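You operate a simulated robot arm through the tools that you are given. There is no shell and no other tool. Be economical: measure what you need, move in short steps, check, and stop when the job is done.

You run a simulated robot arm. Do the job below in one go: nothing can be reset, and whatever is moved stays where it is left.

## Task
Open the blue battery lid.
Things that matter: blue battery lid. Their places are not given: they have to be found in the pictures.

It is judged by the outcome, as a careful person would: the job done as asked, and still so three seconds after it is handed in. It fails if anything else is knocked over, pushed out of place, dropped, spilled or broken. A push-on lid holds only when it is set on centred and level and pressed home; a screw cap is set on level and turned clockwise until tight.

## Robot
A 6-joint arm with a two-finger parallel gripper, fixed in place. Base frame: the origin is at the foot of the arm, x ahead of it, y to its left, z up; the work surface is at about z = 86. Units: cm, degrees, N and s.
With the tool pointing down near the work surface it reaches from about 26 to 68 cm from the base axis. Its first joint turns from -66.0 to 66.0 degrees. Payload 2.9 kg.
The TCP is the grasp point between the finger pads, 3 cm short of the fingertips. In the tool frame z runs along the fingers and y along their closing line. Largest opening 11 cm; finger width 2, thickness 1; the body of the gripper, 4.8 by 11.2 cm, starts 5.5 cm behind the TCP.
Orientation is that of the tool frame in the base frame, as a unit quaternion [w, x, y, z]. With the fingers straight down and closing along the base's y, the tool's x points along the base's -x, its y along +y and its z along -z.

## Interface
- The arm moves only by the tool arm_command. Its argument "targets" is text: rows parted by semicolons, each of 7 numbers parted by spaces: the turn, a rotation vector about the tool's x, y, z in degrees, then the shift along the tool's x, y, z in cm, then the finger opening in cm, from 0 to 11. In form: wx wy wz tx ty tz grip; .... A call has 1 to 12 rows; each row shifts and turns the commanded pose from where the row before left it, along the tool's axes as they then stand. A row lasts 0.2 s, in which the tool goes at most 5 cm and 8.6 degrees; a call with a longer step from one row to the next is refused whole, and so is a gripper value outside its range. A pose out of reach is approached as far as the arm can. The call stops where the force on the tool passes 40 N (or 10 N more than at its start, if that is more) or the arm is blocked; 0.2 s more then pass. Each finger travels about 10.8 cm/s and halts on what it meets, pressing with about 43 N; the grip force reading is that of the motor and also rises with nothing between the fingers. The clock runs only during rows and for 0.2 s after the last one: add rows that do not move to give the fingers time. The reply holds the time, the measured pose of the TCP, the force on the tool along the base axes, the opening and the grip force, in the units named above and with some noise.
- Cameras (640 x 400 px; columns grow to the right, rows downward): "scene" is fixed at [9.83, 45.34, 139.8]; the picture's right is [-0.50, -0.86, 0.00], its down [-0.38, 0.22, -0.90] and it looks along [0.78, -0.45, -0.44] (base axes); focal length 313 px, centre (320, 200). "wrist" rides on the gripper at [-3.6, 0, -5.7] in the tool frame; the picture's right is [0.00, -1.00, 0.00], its down [0.97, 0.00, -0.24] and it looks along [0.24, 0.00, 0.97] (tool axes); focal length 218 px, centre (320, 200).
- capture(camera): a new picture of that camera. No time passes.
- measure_at(camera, pixels): for up to 12 pixels [column, row] of the newest picture of that camera ("zoom" is the newest enlarged one), the place [x, y, z] in the base frame of the surface seen there, good to about 0.2 cm. No time passes.
- zoom(camera, box): a new picture of the part [left, top, right, bottom] of that camera's present view, enlarged. No time passes.
- close_job(): hands the job in; it is judged then, once.

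Go step by step. Measure first, check grasps and placings, and put right what went wrong. The budget is 60 turns and 26 pictures, counting those below and the enlarged ones. Unless the task says otherwise, let go and move clear before handing in, and close with one line.

The tools are called after "Request:" as a command line: name --argument value ..., lists and objects as JSON in quotes. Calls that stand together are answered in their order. arm_command: Moves the arm, as the interface text tells. Its arguments: {"type":"object","properties":{"targets":{"type":"string"}},"required":["targets"]} The other tools are called the same way: capture (camera) takes a picture; measure_at (camera, pixels) gives the place of the surface under pixels of a picture; zoom (camera, box) takes an enlarged picture of a part of a camera's view; close_job () hands the job in.

At the start:

```text
t: 0.0
eef_pos: [45.82, 1.03, 114.92]
ee_rot: [0.0, -0.001, 1.0, 0.0]
ft_force: [1.2, 0.2, 0.1]
gripper_width: 11.03
gripper_force: 0.0
```

scene: 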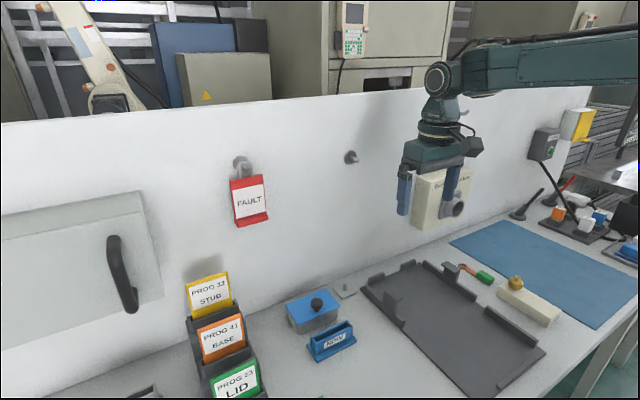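
wrist: 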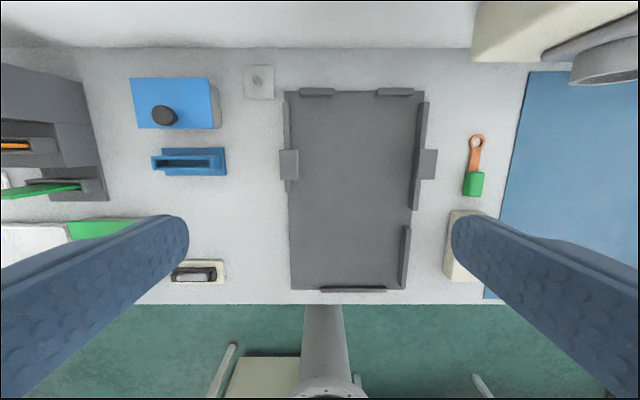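

The blue lid with a dark knob seems to be the box at scene (313,308), wrist (175,103). I'll zoom in and look closer.

Request:
zoom --camera "scene" --box '[260, 260, 380, 370]'

Request:
zoom --camera "wrist" --box '[110, 60, 290, 180]'

Request:
measure_at --camera "wrist" --pixels '[[164, 115], [134, 82], [208, 82], [208, 125], [140, 126], [217, 125], [258, 82], [190, 160], [250, 150]]'

Request:
measure_at --camera "scene" --pixels '[[317, 303], [288, 304], [330, 291], [341, 308], [300, 324], [301, 331], [341, 318]]'

```text
3.64 times, centred on (320, 315) of scene
```

zoom: 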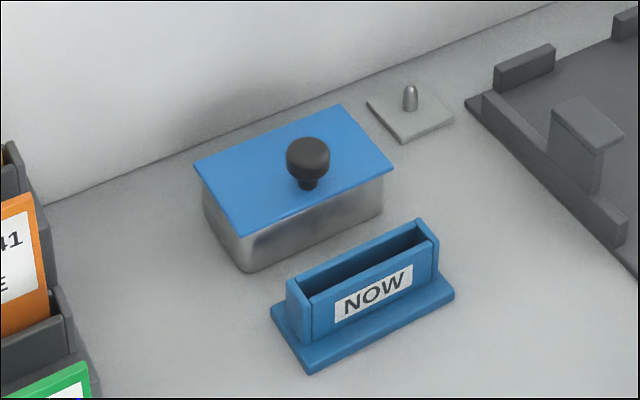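

```text
3.33 times, centred on (200, 120) of wrist
```

zoom: 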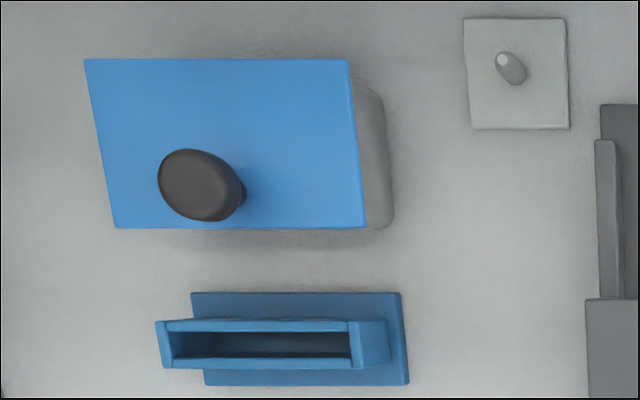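

```text
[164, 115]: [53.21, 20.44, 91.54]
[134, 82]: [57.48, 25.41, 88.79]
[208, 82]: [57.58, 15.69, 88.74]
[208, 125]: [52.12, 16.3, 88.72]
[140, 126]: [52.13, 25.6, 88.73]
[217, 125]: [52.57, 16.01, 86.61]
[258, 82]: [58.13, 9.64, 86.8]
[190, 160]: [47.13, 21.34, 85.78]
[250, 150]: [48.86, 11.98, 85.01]
```

```text
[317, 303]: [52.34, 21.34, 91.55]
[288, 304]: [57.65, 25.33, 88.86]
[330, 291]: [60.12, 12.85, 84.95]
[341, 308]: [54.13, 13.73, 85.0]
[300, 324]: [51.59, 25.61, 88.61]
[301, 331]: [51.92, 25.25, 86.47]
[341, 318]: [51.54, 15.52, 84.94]
```

The lid spans about x 52–57.7, y 15.8–25.6, with its top at z 88.8. The knob sits near the front edge, so the lid may be hinged at the wall side. I'll move above it and take a closer look.

Request:
arm_command --targets "0 0 0 -1.2 3.96 2.2 9; 0 0 0 -1.2 3.96 2.2 8; 0 0 0 -1.2 3.96 2.2 7; 0 0 0 -1.2 3.96 2.2 6; 0 0 0 -1.2 3.96 2.2 5; 0 0 0 0 0 0 5; 0 0 0 0 0 0 5"

Request:
capture --camera "wrist"

```text
t: 1.6
eef_pos: [51.94, 20.92, 103.71]
ee_rot: [0.001, 0.0, 1.0, 0.0]
ft_force: [-0.7, 0.6, -0.3]
gripper_width: 4.99
gripper_force: 0.0
```

```text
21 pictures are left
```

wrist: 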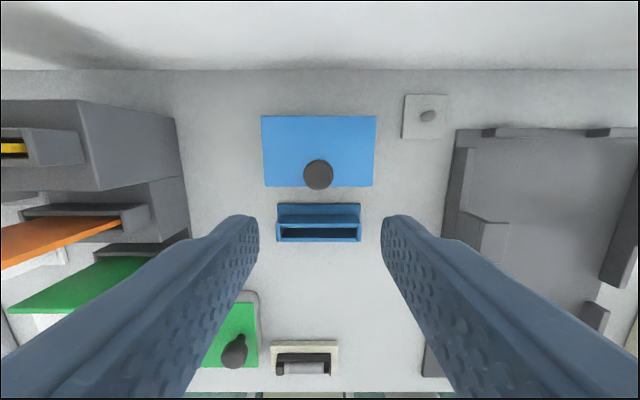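

Request:
measure_at --camera "wrist" --pixels '[[318, 174], [305, 174], [331, 174], [318, 162], [318, 187], [264, 118], [374, 118], [372, 184], [266, 184], [318, 60], [318, 90], [320, 208]]'

Request:
zoom --camera "wrist" --box '[240, 90, 400, 200]'

```text
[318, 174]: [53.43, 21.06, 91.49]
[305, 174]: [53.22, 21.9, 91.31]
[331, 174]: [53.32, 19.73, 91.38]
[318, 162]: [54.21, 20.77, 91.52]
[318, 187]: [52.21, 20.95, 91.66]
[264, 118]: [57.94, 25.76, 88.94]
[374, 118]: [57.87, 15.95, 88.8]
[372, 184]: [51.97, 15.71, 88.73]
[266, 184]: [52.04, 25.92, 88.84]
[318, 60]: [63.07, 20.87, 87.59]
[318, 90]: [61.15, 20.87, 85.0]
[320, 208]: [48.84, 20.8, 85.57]
```

```text
3.64 times, centred on (320, 145) of wrist
```

zoom: 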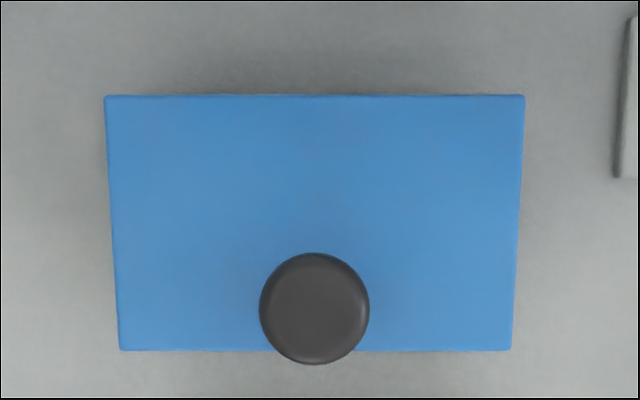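

The knob is centred at (53.25, 20.85), about 2.2 cm wide, with its top at z 91.5. I'll descend to TCP z≈92.4, which puts the tips just above the lid, and grip it.

Request:
arm_command --targets "0 0 0 -1.3 0 2.5 5; 0 0 0 0 0 3 5; 0 0 0 0 0 3 5; 0 0 0 0 0 1.8 5; 0 0 0 0 0 1 5; 0 0 0 0 0 0 5; 0 0 0 0 0 0 2; 0 0 0 0 0 0 1.5; 0 0 0 0 0 0 1.5; 0 0 0 0 0 0 1.5"

```text
t: 3.8
eef_pos: [53.33, 20.89, 92.3]
ee_rot: [0.001, -0.002, 1.0, 0.0]
ft_force: [4.4, 18.6, -5.4]
gripper_width: 2.49
gripper_force: 45.2
```

The knob is gripped at 2.5 cm opening. I'll lift a little to learn how the lid moves.

Request:
arm_command --targets "0 0 0 0 0.1 0 1.5; 0 0 0 0 0 -0.3 1.5; 0 0 0 0 0 -0.3 1.5; 0 0 0 0 0 0 1.5"

Request:
zoom --camera "scene" --box '[260, 240, 400, 350]'

```text
t: 4.8
eef_pos: [53.3, 21.05, 92.87]
ee_rot: [-0.002, -0.001, 1.0, -0.001]
ft_force: [12.5, 17.6, -24.6]
gripper_width: 2.53
gripper_force: 45.1
```

```text
3.64 times, centred on (330, 295) of scene
```

zoom: 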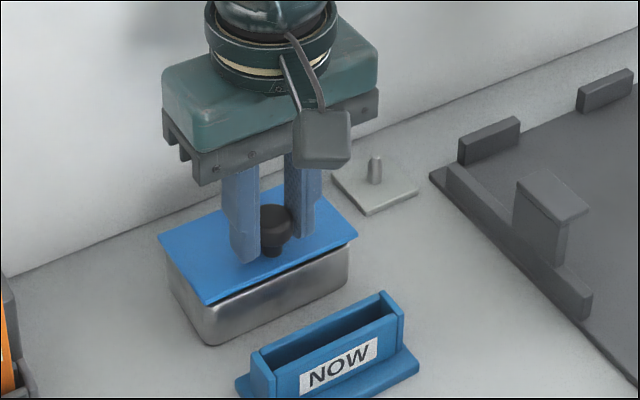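

The front edge rose while the back stayed down, so the lid is hinged on the wall side near x≈58. I'll follow the arc with the tool kept vertical, letting the knob pivot between the pads.

Request:
arm_command --targets "0 0 0 -0.32 0 0 1.5; 0 0 0 -0.17 0 -0.22 1.5; 0 0 0 -0.17 0 -0.22 1.5; 0 0 0 -0.22 0 -0.24 1.5; 0 0 0 -0.22 0 -0.23 1.5; 0 0 0 0 0 0 1.5"

Request:
zoom --camera "scene" --box '[260, 240, 400, 350]'

```text
t: 6.2
eef_pos: [53.99, 20.95, 94.14]
ee_rot: [-0.003, 0.0, 1.0, 0.0]
ft_force: [-21.7, 9.2, -7.9]
gripper_width: 2.51
gripper_force: 44.5
```

```text
3.64 times, centred on (330, 295) of scene
```

zoom: 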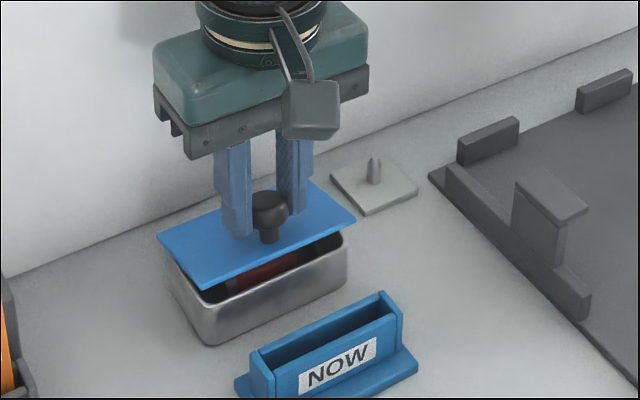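

The lid is following, with its edge now about 20° up. The −22 N in x says I'm slightly ahead in x, so I'll ease back and go on with more lift.

Request:
arm_command --targets "0 0 0 0.25 0 0 1.5; 0 0 0 -0.18 0 -0.26 1.5; 0 0 0 -0.18 0 -0.26 1.5; 0 0 0 -0.21 0 -0.24 1.5; 0 0 0 -0.21 0 -0.24 1.5; 0 0 0 -0.24 0 -0.21 1.5; 0 0 0 -0.24 0 -0.21 1.5; 0 0 0 0 0 0 1.5"

```text
t: 8.0
eef_pos: [55.03, 20.96, 95.35]
ee_rot: [-0.002, 0.001, 1.0, -0.001]
ft_force: [-19.6, 10.1, -7.2]
gripper_width: 2.52
gripper_force: 45.4
```

The lid is at roughly 40° and forces are moderate. I'll continue along the arc.

Request:
arm_command --targets "0 0 0 -0.15 0 -0.2 1.5; 0 0 0 -0.25 0 -0.2 1.5; 0 0 0 -0.27 0 -0.16 1.5; 0 0 0 -0.28 0 -0.15 1.5; 0 0 0 -0.29 0 -0.13 1.5; 0 0 0 -0.3 0 -0.12 1.5; 0 0 0 -0.3 0 -0.09 1.5; 0 0 0 -0.3 0 -0.08 1.5; 0 0 0 0 0 0 1.5"

Request:
zoom --camera "scene" --box '[240, 200, 400, 350]'

```text
t: 10.0
eef_pos: [57.31, 21.04, 96.73]
ee_rot: [-0.001, 0.001, 1.0, 0.0]
ft_force: [-20.5, 9.9, 4.0]
gripper_width: 2.53
gripper_force: 45.5
```

```text
2.67 times, centred on (320, 275) of scene
```

zoom: 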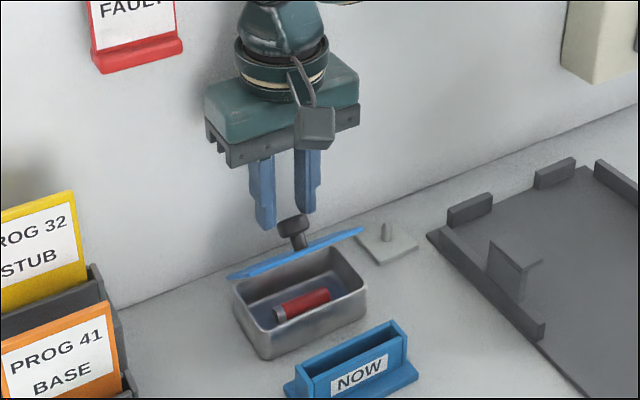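

The lid is open about 47°, and the red battery is visible inside. The knob has slid down to the fingertips (TCP too high), so I'll press the tool down along the radial direction to re-seat the grip.

Request:
arm_command --targets "0 0 0 -0.1 0 0.3 1.5; 0 0 0 -0.1 0 0.3 1.5; 0 0 0 -0.1 0 0.3 1.5; 0 0 0 -0.1 0 0.3 1.5; 0 0 0 0 0 0 1.5"

Request:
zoom --camera "scene" --box '[270, 240, 370, 340]'

```text
t: 11.2
eef_pos: [57.74, 20.92, 95.37]
ee_rot: [0.0, 0.001, 1.0, 0.001]
ft_force: [-0.2, 0.3, -1.2]
gripper_width: 1.51
gripper_force: 0.1
```

```text
4.00 times, centred on (320, 290) of scene
```

zoom: 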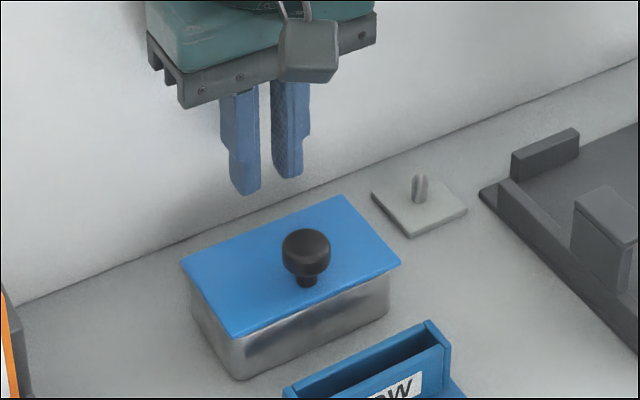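

My arc lifted too fast, so the knob slid out of the tips and the lid fell shut, with nothing else disturbed. I'll regrip with the tool leaning 20° away from the wall and follow the proper hinge arc (hinge ≈ x 57.9, z 88.5).

Request:
arm_command --targets "0 0 0 0 0 -2.5 3; 0 0 0 3.54 0 0 5; 0 0 0 3.54 0 0 5; 0 -6.67 0 0 0 0 5; 0 -6.67 0 0 0 0 5; 0 -6.66 0 0 0 0 5; 0 0 0 0 0 0 5; 0 0 0 0 0 0 5"

Request:
capture --camera "wrist"

```text
t: 13.0
eef_pos: [50.67, 20.87, 97.94]
ee_rot: [0.174, -0.001, 0.985, -0.001]
ft_force: [0.3, 0.3, -0.3]
gripper_width: 5.02
gripper_force: 0.0
```

```text
15 pictures are left
```

wrist: 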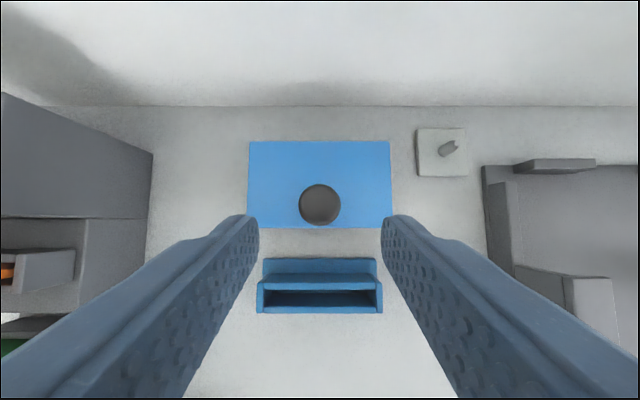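

Request:
measure_at --camera "wrist" --pixels '[[319, 204], [319, 187], [319, 221], [302, 204], [338, 204], [252, 144], [388, 144], [319, 60], [319, 98], [319, 115], [319, 270]]'

```text
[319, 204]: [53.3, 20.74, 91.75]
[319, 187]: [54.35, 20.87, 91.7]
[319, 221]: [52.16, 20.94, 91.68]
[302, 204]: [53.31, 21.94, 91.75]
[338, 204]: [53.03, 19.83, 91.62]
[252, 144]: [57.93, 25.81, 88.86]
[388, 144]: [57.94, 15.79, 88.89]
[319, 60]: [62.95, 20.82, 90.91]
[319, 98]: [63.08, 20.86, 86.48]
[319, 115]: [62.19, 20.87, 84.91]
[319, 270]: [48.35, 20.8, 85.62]
```

The wall is at x≈63 and the knob at (53.25, 20.9). I'll advance along the tool axis and grip.

Request:
arm_command --targets "0 0 0 0 0 2 5; 0 0 0 0 0 2 5; 0 0 0 0 0 1.5 5; 0 0 0 0 0 0.5 5; 0 0 0 0 0 0 5; 0 0 0 0 0 0 3; 0 0 0 0 0 0 1; 0 0 0 0 0 0 1; 0 0 0 0 0 0 1; 0 0 0 0 0 0 1"

Request:
zoom --camera "scene" --box '[270, 240, 370, 340]'

```text
t: 15.2
eef_pos: [52.85, 20.88, 92.36]
ee_rot: [0.173, -0.001, 0.985, 0.0]
ft_force: [2.9, 0.2, -3.1]
gripper_width: 2.52
gripper_force: 44.9
```

```text
4.00 times, centred on (320, 290) of scene
```

zoom: 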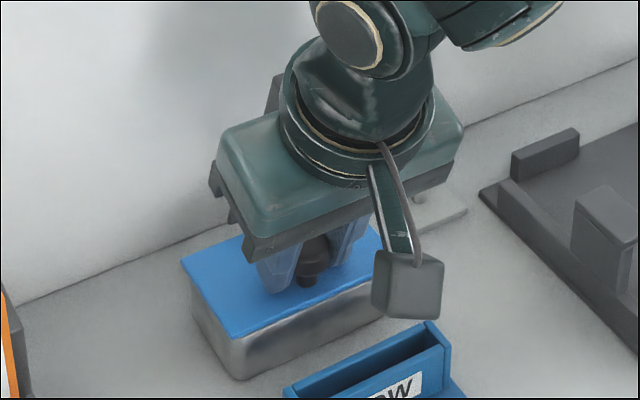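

The grip is solid. I'll follow the first ~21° of the arc in small steps.

Request:
arm_command --targets "0 0 0 -0.24 0 -0.2 1; 0 0 0 -0.24 0 -0.2 1; 0 0 0 -0.265 0 -0.175 1; 0 0 0 -0.265 0 -0.175 1; 0 0 0 -0.285 0 -0.135 1; 0 0 0 -0.285 0 -0.135 1; 0 0 0 0 0 0 1"

Request:
zoom --camera "scene" --box '[270, 240, 370, 340]'

```text
t: 16.8
eef_pos: [53.65, 21.02, 93.68]
ee_rot: [0.171, 0.0, 0.985, -0.001]
ft_force: [-14.6, 8.1, -14.9]
gripper_width: 2.52
gripper_force: 45.0
```

```text
4.00 times, centred on (320, 290) of scene
```

zoom: 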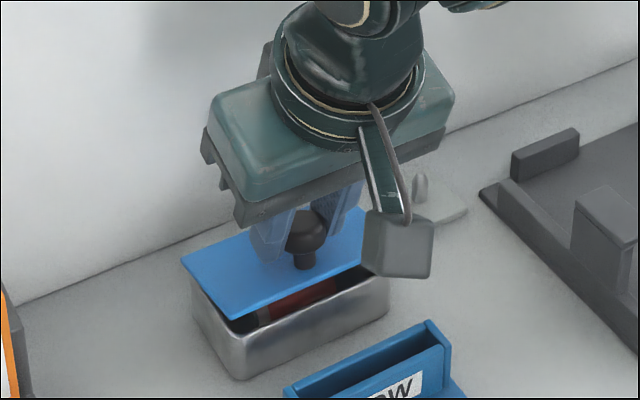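

The arc fits: the force is now tangential (pivot resistance only) and the knob is staying deep in the fingers. I'll continue to ~49°.

Request:
arm_command --targets "0 0 0 -0.3 0 -0.105 1; 0 0 0 -0.3 0 -0.105 1; 0 0 0 -0.31 0 -0.07 1; 0 0 0 -0.31 0 -0.07 1; 0 0 0 -0.315 0 -0.03 1; 0 0 0 -0.315 0 -0.03 1; 0 0 0 -0.315 0 0.01 1; 0 0 0 -0.315 0 0.01 1; 0 0 0 0 0 0 1"

Request:
zoom --camera "scene" --box '[270, 230, 370, 330]'

```text
t: 18.8
eef_pos: [55.95, 20.99, 95.09]
ee_rot: [0.172, 0.0, 0.985, -0.001]
ft_force: [-22.9, 6.8, 5.8]
gripper_width: 2.52
gripper_force: 45.1
```

```text
4.00 times, centred on (320, 280) of scene
```

zoom: 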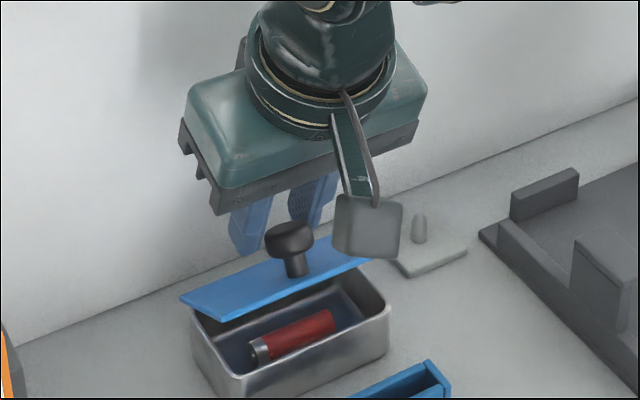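

The lid is at about 35°, but the knob is creeping toward the −x edge of the pads because a pivoting grip doesn't hold. I'll lower it gently and change method: push the knob's front side along the arc with closed fingers, which gives solid contact.

Request:
arm_command --targets "0 0 0 0.63 0 -0.02 1; 0 0 0 0.63 0 0.06 1; 0 0 0 0.62 0 0.135 1; 0 0 0 0.6 0 0.21 1; 0 0 0 0.57 0 0.27 1; 0 0 0 0.53 0 0.35 1; 0 0 0 0 0 0 1"

Request:
zoom --camera "scene" --box '[270, 230, 370, 330]'

Request:
measure_at --camera "scene" --pixels '[[320, 350], [348, 330], [335, 342], [321, 340]]'

```text
t: 20.4
eef_pos: [53.0, 21.03, 92.67]
ee_rot: [0.173, 0.0, 0.985, 0.0]
ft_force: [8.7, 3.7, -1.9]
gripper_width: 2.49
gripper_force: 45.1
```

```text
4.00 times, centred on (320, 280) of scene
```

zoom: 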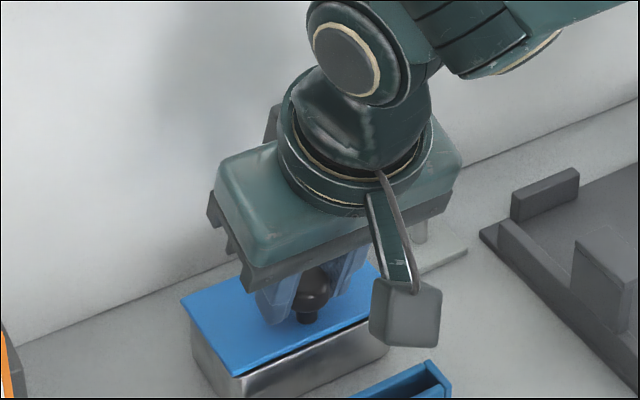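

```text
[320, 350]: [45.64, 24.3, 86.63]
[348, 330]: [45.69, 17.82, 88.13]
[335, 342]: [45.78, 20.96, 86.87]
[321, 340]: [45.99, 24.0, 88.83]
```

The grip returned the lid to nearly closed without trouble. Next I'll release, back off and close the fingers, moving toward the front (−x) side of the knob. First I'll check the cube's clearance on the tool.

Request:
arm_command --targets "0 0 0 0 0 0 3; 0 0 0 0 0 0 5; 0 0 0 0 0 0 5; 0 0 0 0 0 -2 5; 0 0 0 0 0 -2 5; 0 0 0 1.7 -0.06 0 3; 0 0 0 1.7 -0.06 0 0; 0 0 0 0 0 0 0; 0 0 0 0 0 0 0"

Request:
capture --camera "scene"

Request:
capture --camera "wrist"

```text
t: 22.4
eef_pos: [48.37, 20.84, 95.52]
ee_rot: [0.174, 0.0, 0.985, -0.001]
ft_force: [0.0, -0.6, 0.6]
gripper_width: 0.02
gripper_force: 38.0
```

```text
10 pictures are left
```

scene: 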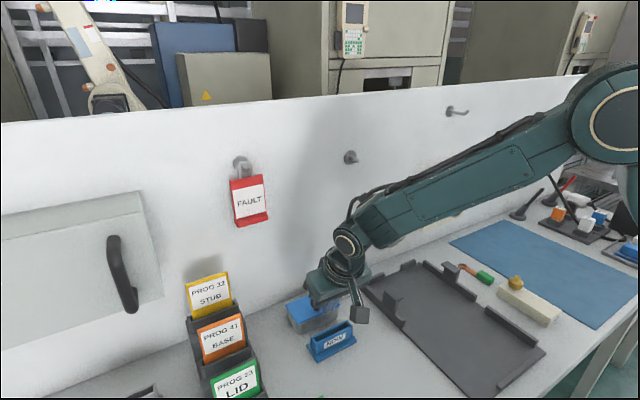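

```text
9 pictures are left
```

wrist: 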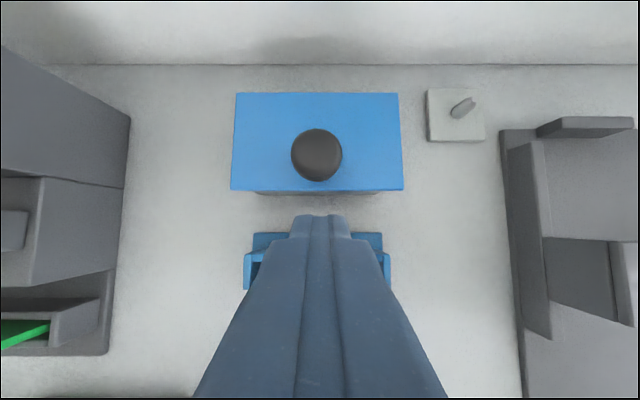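

Request:
measure_at --camera "scene" --pixels '[[360, 315], [362, 322], [352, 300]]'

Request:
measure_at --camera "wrist" --pixels '[[320, 216], [300, 217], [345, 217], [317, 135], [317, 180], [317, 189]]'

```text
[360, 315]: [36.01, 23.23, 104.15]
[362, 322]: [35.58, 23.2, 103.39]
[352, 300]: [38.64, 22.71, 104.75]
```

```text
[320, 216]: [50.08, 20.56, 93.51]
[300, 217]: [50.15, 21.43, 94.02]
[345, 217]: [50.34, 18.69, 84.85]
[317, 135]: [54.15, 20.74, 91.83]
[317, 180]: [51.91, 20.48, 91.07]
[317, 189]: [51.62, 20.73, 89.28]
```

The tool's cube is high (z≥103) and clear, and the fingertips are centred in front of the knob. I'll go down in front of it, then press +x on the knob's side and begin the arc.

Request:
arm_command --targets "0 0 0 0 0.05 1.2 0; 0 0 0 0 0 1.2 0; 0 0 0 -0.47 0 0.17 0; 0 0 0 -0.47 0 0.17 0; 0 0 0 -0.19 0 0.07 0; 0 0 0 -0.26 0 -0.27 0; 0 0 0 -0.26 0 -0.27 0; 0 0 0 -0.3 0 -0.23 0; 0 0 0 -0.3 0 -0.23 0; 0 0 0 0 0 0 0"

Request:
zoom --camera "scene" --box '[270, 250, 370, 350]'

```text
t: 23.7
eef_pos: [49.92, 20.85, 92.98]
ee_rot: [0.164, -0.002, 0.986, -0.002]
ft_force: [-8.5, -0.6, 1.7]
gripper_width: 0.01
gripper_force: 38.3
stopped in row 6: the force on the tool passed its limit (the readings are from after the stop); the commanded pose is now the measured one
```

```text
4.00 times, centred on (320, 300) of scene
```

zoom: 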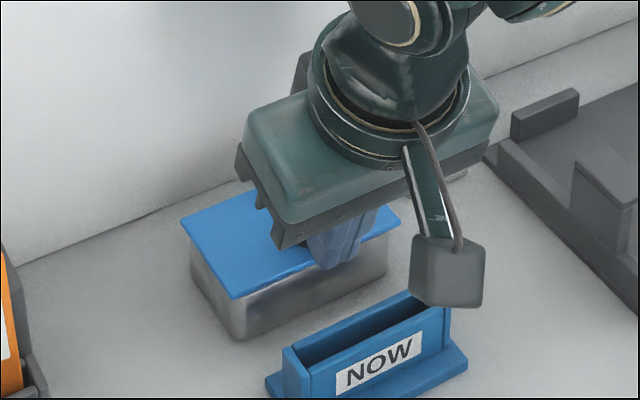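

The press stopped at 40 N, since pure +x without rise jams; contact remains at 8.5 N. I'll now move along the arc, mostly upward, from this light preload.

Request:
arm_command --targets "0 0 0 -0.17 0 -0.22 0; 0 0 0 -0.24 0 -0.28 0; 0 0 0 -0.26 0 -0.27 0; 0 0 0 -0.29 0 -0.24 0; 0 0 0 -0.3 0 -0.23 0; 0 0 0 0 0 0 0"

Request:
zoom --camera "scene" --box '[270, 250, 370, 350]'

```text
t: 25.1
eef_pos: [50.75, 20.95, 94.73]
ee_rot: [0.164, -0.001, 0.986, -0.002]
ft_force: [-31.9, -2.9, 19.5]
gripper_width: 0.0
gripper_force: 37.1
```

```text
4.00 times, centred on (320, 300) of scene
```

zoom: 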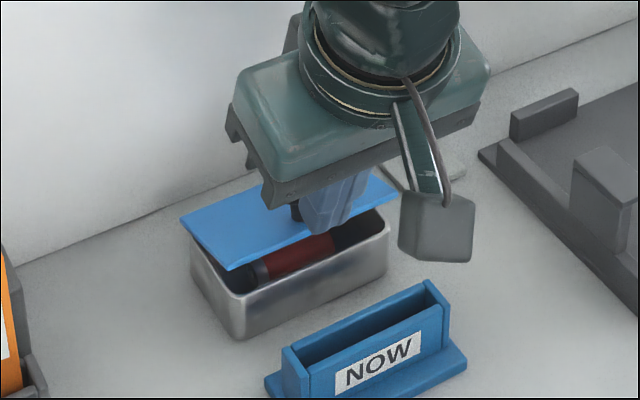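

The push works: the lid is at ~27° and the contact force is along its normal. I'll ease the preload a little and continue along the arc.

Request:
arm_command --targets "0 0 0 -0.28 0 -0.28 0; 0 0 0 -0.32 0 -0.265 0; 0 0 0 -0.35 0 -0.17 0; 0 0 0 -0.35 0 -0.17 0; 0 0 0 -0.37 0 -0.12 0; 0 0 0 -0.37 0 -0.12 0; 0 0 0 0 0 0 0"

Request:
zoom --camera "scene" --box '[270, 240, 370, 340]'

```text
t: 26.7
eef_pos: [52.52, 20.98, 96.68]
ee_rot: [0.168, 0.0, 0.986, -0.001]
ft_force: [-27.2, -6.6, 35.6]
gripper_width: 0.03
gripper_force: 37.5
```

```text
4.00 times, centred on (320, 290) of scene
```

zoom: 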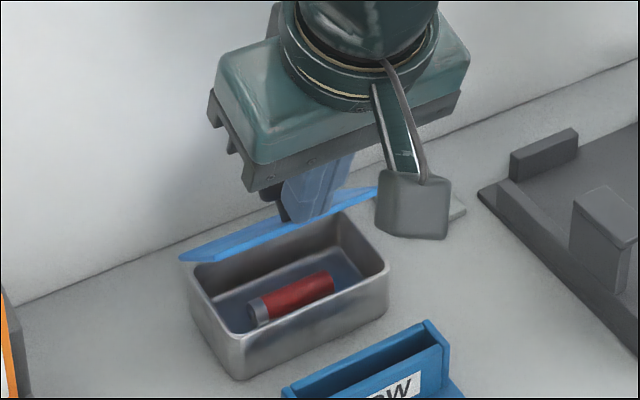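

The lid is at about 50° with 45 N of preload. I'll check exactly where the tips are touching before going on.

Request:
zoom --camera "wrist" --box '[220, 80, 420, 260]'

Request:
zoom --camera "scene" --box '[310, 260, 370, 310]'

```text
2.22 times, centred on (320, 170) of wrist
```

zoom: 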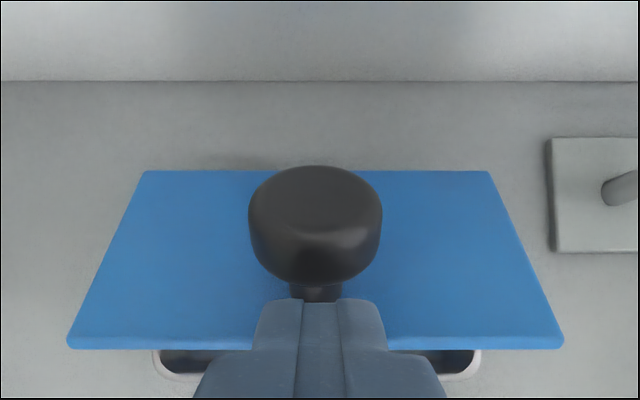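

```text
8.00 times, centred on (340, 285) of scene
```

zoom: 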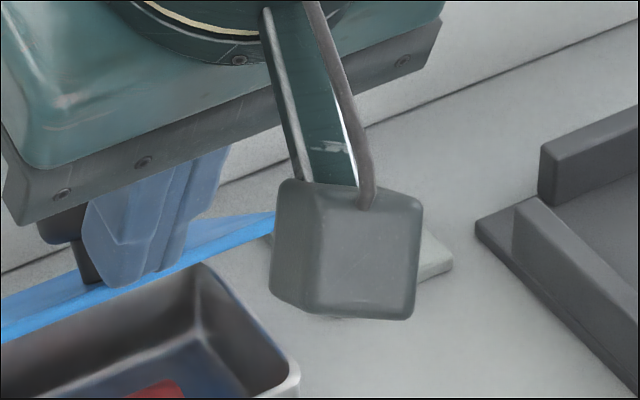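

The tips are hooked under the rim of the knob's head at its neck, so pushing forward will lift the lid. I'll relax the downward preload and go on, gradually bringing the tool upright.

Request:
arm_command --targets "0 0 0 0 0 -0.15 0; 0 1.75 0 -0.48 0 -0.13 0; 0 1.75 0 -0.48 0 -0.12 0; 0 1.75 0 -0.475 0 -0.11 0; 0 1.75 0 -0.475 0 -0.11 0; 0 0 0 0 0 0 0"

Request:
zoom --camera "scene" --box '[270, 230, 370, 330]'

```text
t: 28.1
eef_pos: [54.27, 20.98, 97.69]
ee_rot: [0.107, 0.0, 0.994, -0.001]
ft_force: [-10.4, -4.7, 24.4]
gripper_width: 0.0
gripper_force: 37.6
```

```text
4.00 times, centred on (320, 280) of scene
```

zoom: 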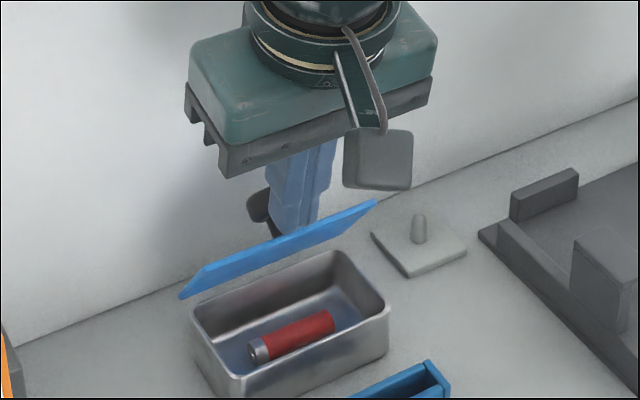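

The lid is at about 65° and the force is down to 26 N. I'll continue the same way.

Request:
arm_command --targets "0 1.75 0 -0.48 0 -0.1 0; 0 1.75 0 -0.48 0 -0.09 0; 0 1.75 0 -0.48 0 -0.07 0; 0 1.75 0 -0.48 0 -0.06 0; 0 0 0 0 0 0 0"

Request:
zoom --camera "scene" --box '[270, 230, 370, 330]'

```text
t: 29.3
eef_pos: [55.98, 20.89, 98.19]
ee_rot: [0.046, -0.002, 0.999, -0.003]
ft_force: [-3.3, -1.2, 22.4]
gripper_width: 0.01
gripper_force: 37.8
```

```text
4.00 times, centred on (320, 280) of scene
```

zoom: 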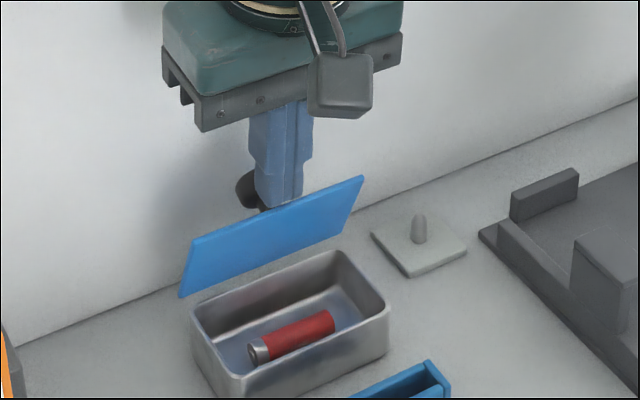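

The lid is now near 80°. I'll push on past vertical.

Request:
arm_command --targets "0 0 0 -0.39 0 -0.02 0; 0 0 0 -0.39 0 0 0; 0 0 0 -0.39 0 0.03 0; 0 0 0 -0.39 0 0.05 0; 0 0 0 -0.38 0 0.07 0; 0 0 0 -0.38 0 0.09 0; 0 0 0 0 0 0 0"

Request:
zoom --camera "scene" --box '[270, 230, 370, 330]'

```text
t: 30.9
eef_pos: [58.47, 20.85, 98.44]
ee_rot: [0.047, -0.001, 0.999, -0.001]
ft_force: [-2.1, 0.7, 29.0]
gripper_width: 0.0
gripper_force: 38.1
```

```text
4.00 times, centred on (320, 280) of scene
```

zoom: 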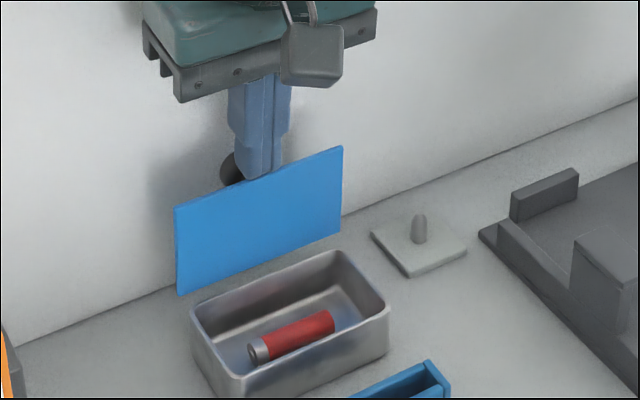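

The lid looks about vertical or beyond. I'll measure its top and bottom edges to get the angle.

Request:
measure_at --camera "zoom" --pixels '[[185, 215], [185, 285], [325, 165], [325, 230], [225, 170], [235, 200], [235, 255]]'

```text
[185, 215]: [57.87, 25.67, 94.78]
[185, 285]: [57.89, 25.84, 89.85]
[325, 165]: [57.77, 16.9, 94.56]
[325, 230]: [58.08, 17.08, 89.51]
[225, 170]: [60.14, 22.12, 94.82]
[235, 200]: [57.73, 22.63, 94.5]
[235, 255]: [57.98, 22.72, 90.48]
```

It's at ~90°. I'll push slightly further (about +0.6 in x, a little down on the knob side), then lift straight up and see whether it stays.

Request:
arm_command --targets "0 0 0 -0.3 0 0.1 0; 0 0 0 -0.3 0 0.12 0; 0 0 0 -0.2 0 0.1 0; 0 0 0 0 0 0 0"

Request:
zoom --camera "scene" --box '[270, 230, 370, 330]'

Request:
measure_at --camera "zoom" --pixels '[[185, 215], [185, 285], [325, 165], [325, 230], [235, 200], [235, 255]]'

```text
t: 31.8
eef_pos: [59.12, 20.82, 98.35]
ee_rot: [0.046, 0.0, 0.999, -0.002]
ft_force: [-13.2, -3.9, 5.5]
gripper_width: 0.02
gripper_force: 37.0
stopped in row 4: the force on the tool passed its limit (the readings are from after the stop); the commanded pose is now the measured one
```

```text
4.00 times, centred on (320, 280) of scene
```

zoom: 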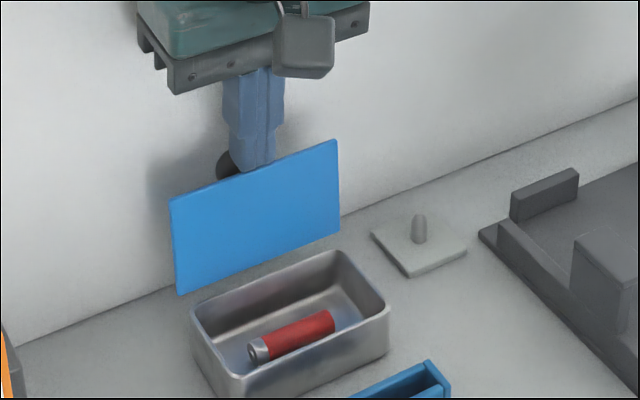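

```text
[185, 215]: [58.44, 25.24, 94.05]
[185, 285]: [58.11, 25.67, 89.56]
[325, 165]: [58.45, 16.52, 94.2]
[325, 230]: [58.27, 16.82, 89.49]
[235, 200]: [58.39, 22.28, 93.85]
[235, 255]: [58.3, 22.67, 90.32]
```

The lid leans a little past vertical (top x 58.45, bottom x 58.1), with its knob mass on the far side, and the −x force suggests it's against its stop. My pictures are used up, so I'll lift straight up gently and watch the force.

Request:
arm_command --targets "0 0 0 -0.02 0 -0.2 0; 0 0 0 -0.03 0 -0.3 0; 0 0 0 -0.04 0 -0.5 0; 0 0 0 -0.09 0 -1 0; 0 0 0 -0.18 0 -2 0; 0 0 0 -0.18 0 -2 0; 0 0 0 0 0 0 0; 0 0 0 0 0 0 0"

Request:
measure_at --camera "scene" --pixels '[[316, 284], [316, 300], [351, 273], [330, 280], [328, 290], [330, 310]]'

Request:
capture --camera "scene"

```text
t: 33.5
eef_pos: [58.97, 21.05, 104.54]
ee_rot: [0.047, 0.0, 0.999, 0.0]
ft_force: [-17.2, 0.0, -8.3]
gripper_width: 0.0
gripper_force: 37.8
```

```text
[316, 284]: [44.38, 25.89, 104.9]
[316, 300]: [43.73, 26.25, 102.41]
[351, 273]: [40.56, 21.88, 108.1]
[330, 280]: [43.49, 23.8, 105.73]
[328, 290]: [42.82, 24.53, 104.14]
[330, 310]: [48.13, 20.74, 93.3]
```

```text
refused: no pictures are left
```

The force reads −17 N in x, so part of the gripper is probably touching the wall; I'll back away from it. With no pictures left, I'll then test by touch whether the lid is still up.

Request:
arm_command --targets "0 0 0 0.5 0 0 0; 0 0 0 1 0 -0.1 0; 0 0 0 1.5 0 -0.1 0; 0 0 0 1.5 0 -0.1 0; 0 0 0 1.2 0 0 0; 0 0 0 0 0 0 0; 0 0 0 0 0 0 0"

```text
t: 35.1
eef_pos: [53.43, 20.93, 104.05]
ee_rot: [0.048, -0.001, 0.999, -0.001]
ft_force: [-0.6, -1.1, 0.2]
gripper_width: 0.03
gripper_force: 37.8
```

The tool is free of the wall (0 N). I'll probe downward where the knob top would be (z 91.65) if the lid had fallen shut, and go to tips z≈90.7 at most.

Request:
arm_command --targets "0 0 0 0.28 0 3 0; 0 0 0 0.28 0 3 0; 0 0 0 0.19 0 2 0; 0 0 0 0.09 0 0.8 0; 0 0 0 0.04 0 0.4 0; 0 0 0 0.04 0 0.4 0; 0 0 0 0.04 0 0.4 0; 0 0 0 0.04 0 0.4 0; 0 0 0 0 0 0 0"

```text
t: 37.1
eef_pos: [53.4, 20.9, 93.66]
ee_rot: [0.047, -0.001, 0.999, 0.0]
ft_force: [0.1, 0.9, 0.2]
gripper_width: 0.0
gripper_force: 37.3
```

The tips reached z≈90.7, a centimetre below where the closed knob's top would be, with no force, so the lid is still open several seconds after release. I'll retreat upward and clear.

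Request:
arm_command --targets "0 0 0 0 0 -2 0; 0 0 0 0.5 0 -3 0; 0 0 0 1 0 -3 0; 0 0 0 1.5 0 -3 0; 0 0 0 1.5 0 -2 0; 0 0 0 0 0 0 0"

```text
t: 38.5
eef_pos: [47.62, 20.82, 106.23]
ee_rot: [0.048, 0.0, 0.999, -0.001]
ft_force: [0.5, -0.3, 0.8]
gripper_width: 0.0
gripper_force: 37.3
```

The arm is clear with no force on it, and the lid tested open by touch, so I'm handing in.

Request:
close_job

```text
The job is handed in.
```

The blue battery lid is open, swung on its hinge just past vertical, and the arm is clear. I had no pictures left after letting go, so I checked by touch that it hadn't fallen shut. It did fall shut once from about 47° on my first try. While backing off, the gripper also seemed to press lightly against the wall (about 17 N). I saw nothing else moved in the last pictures.
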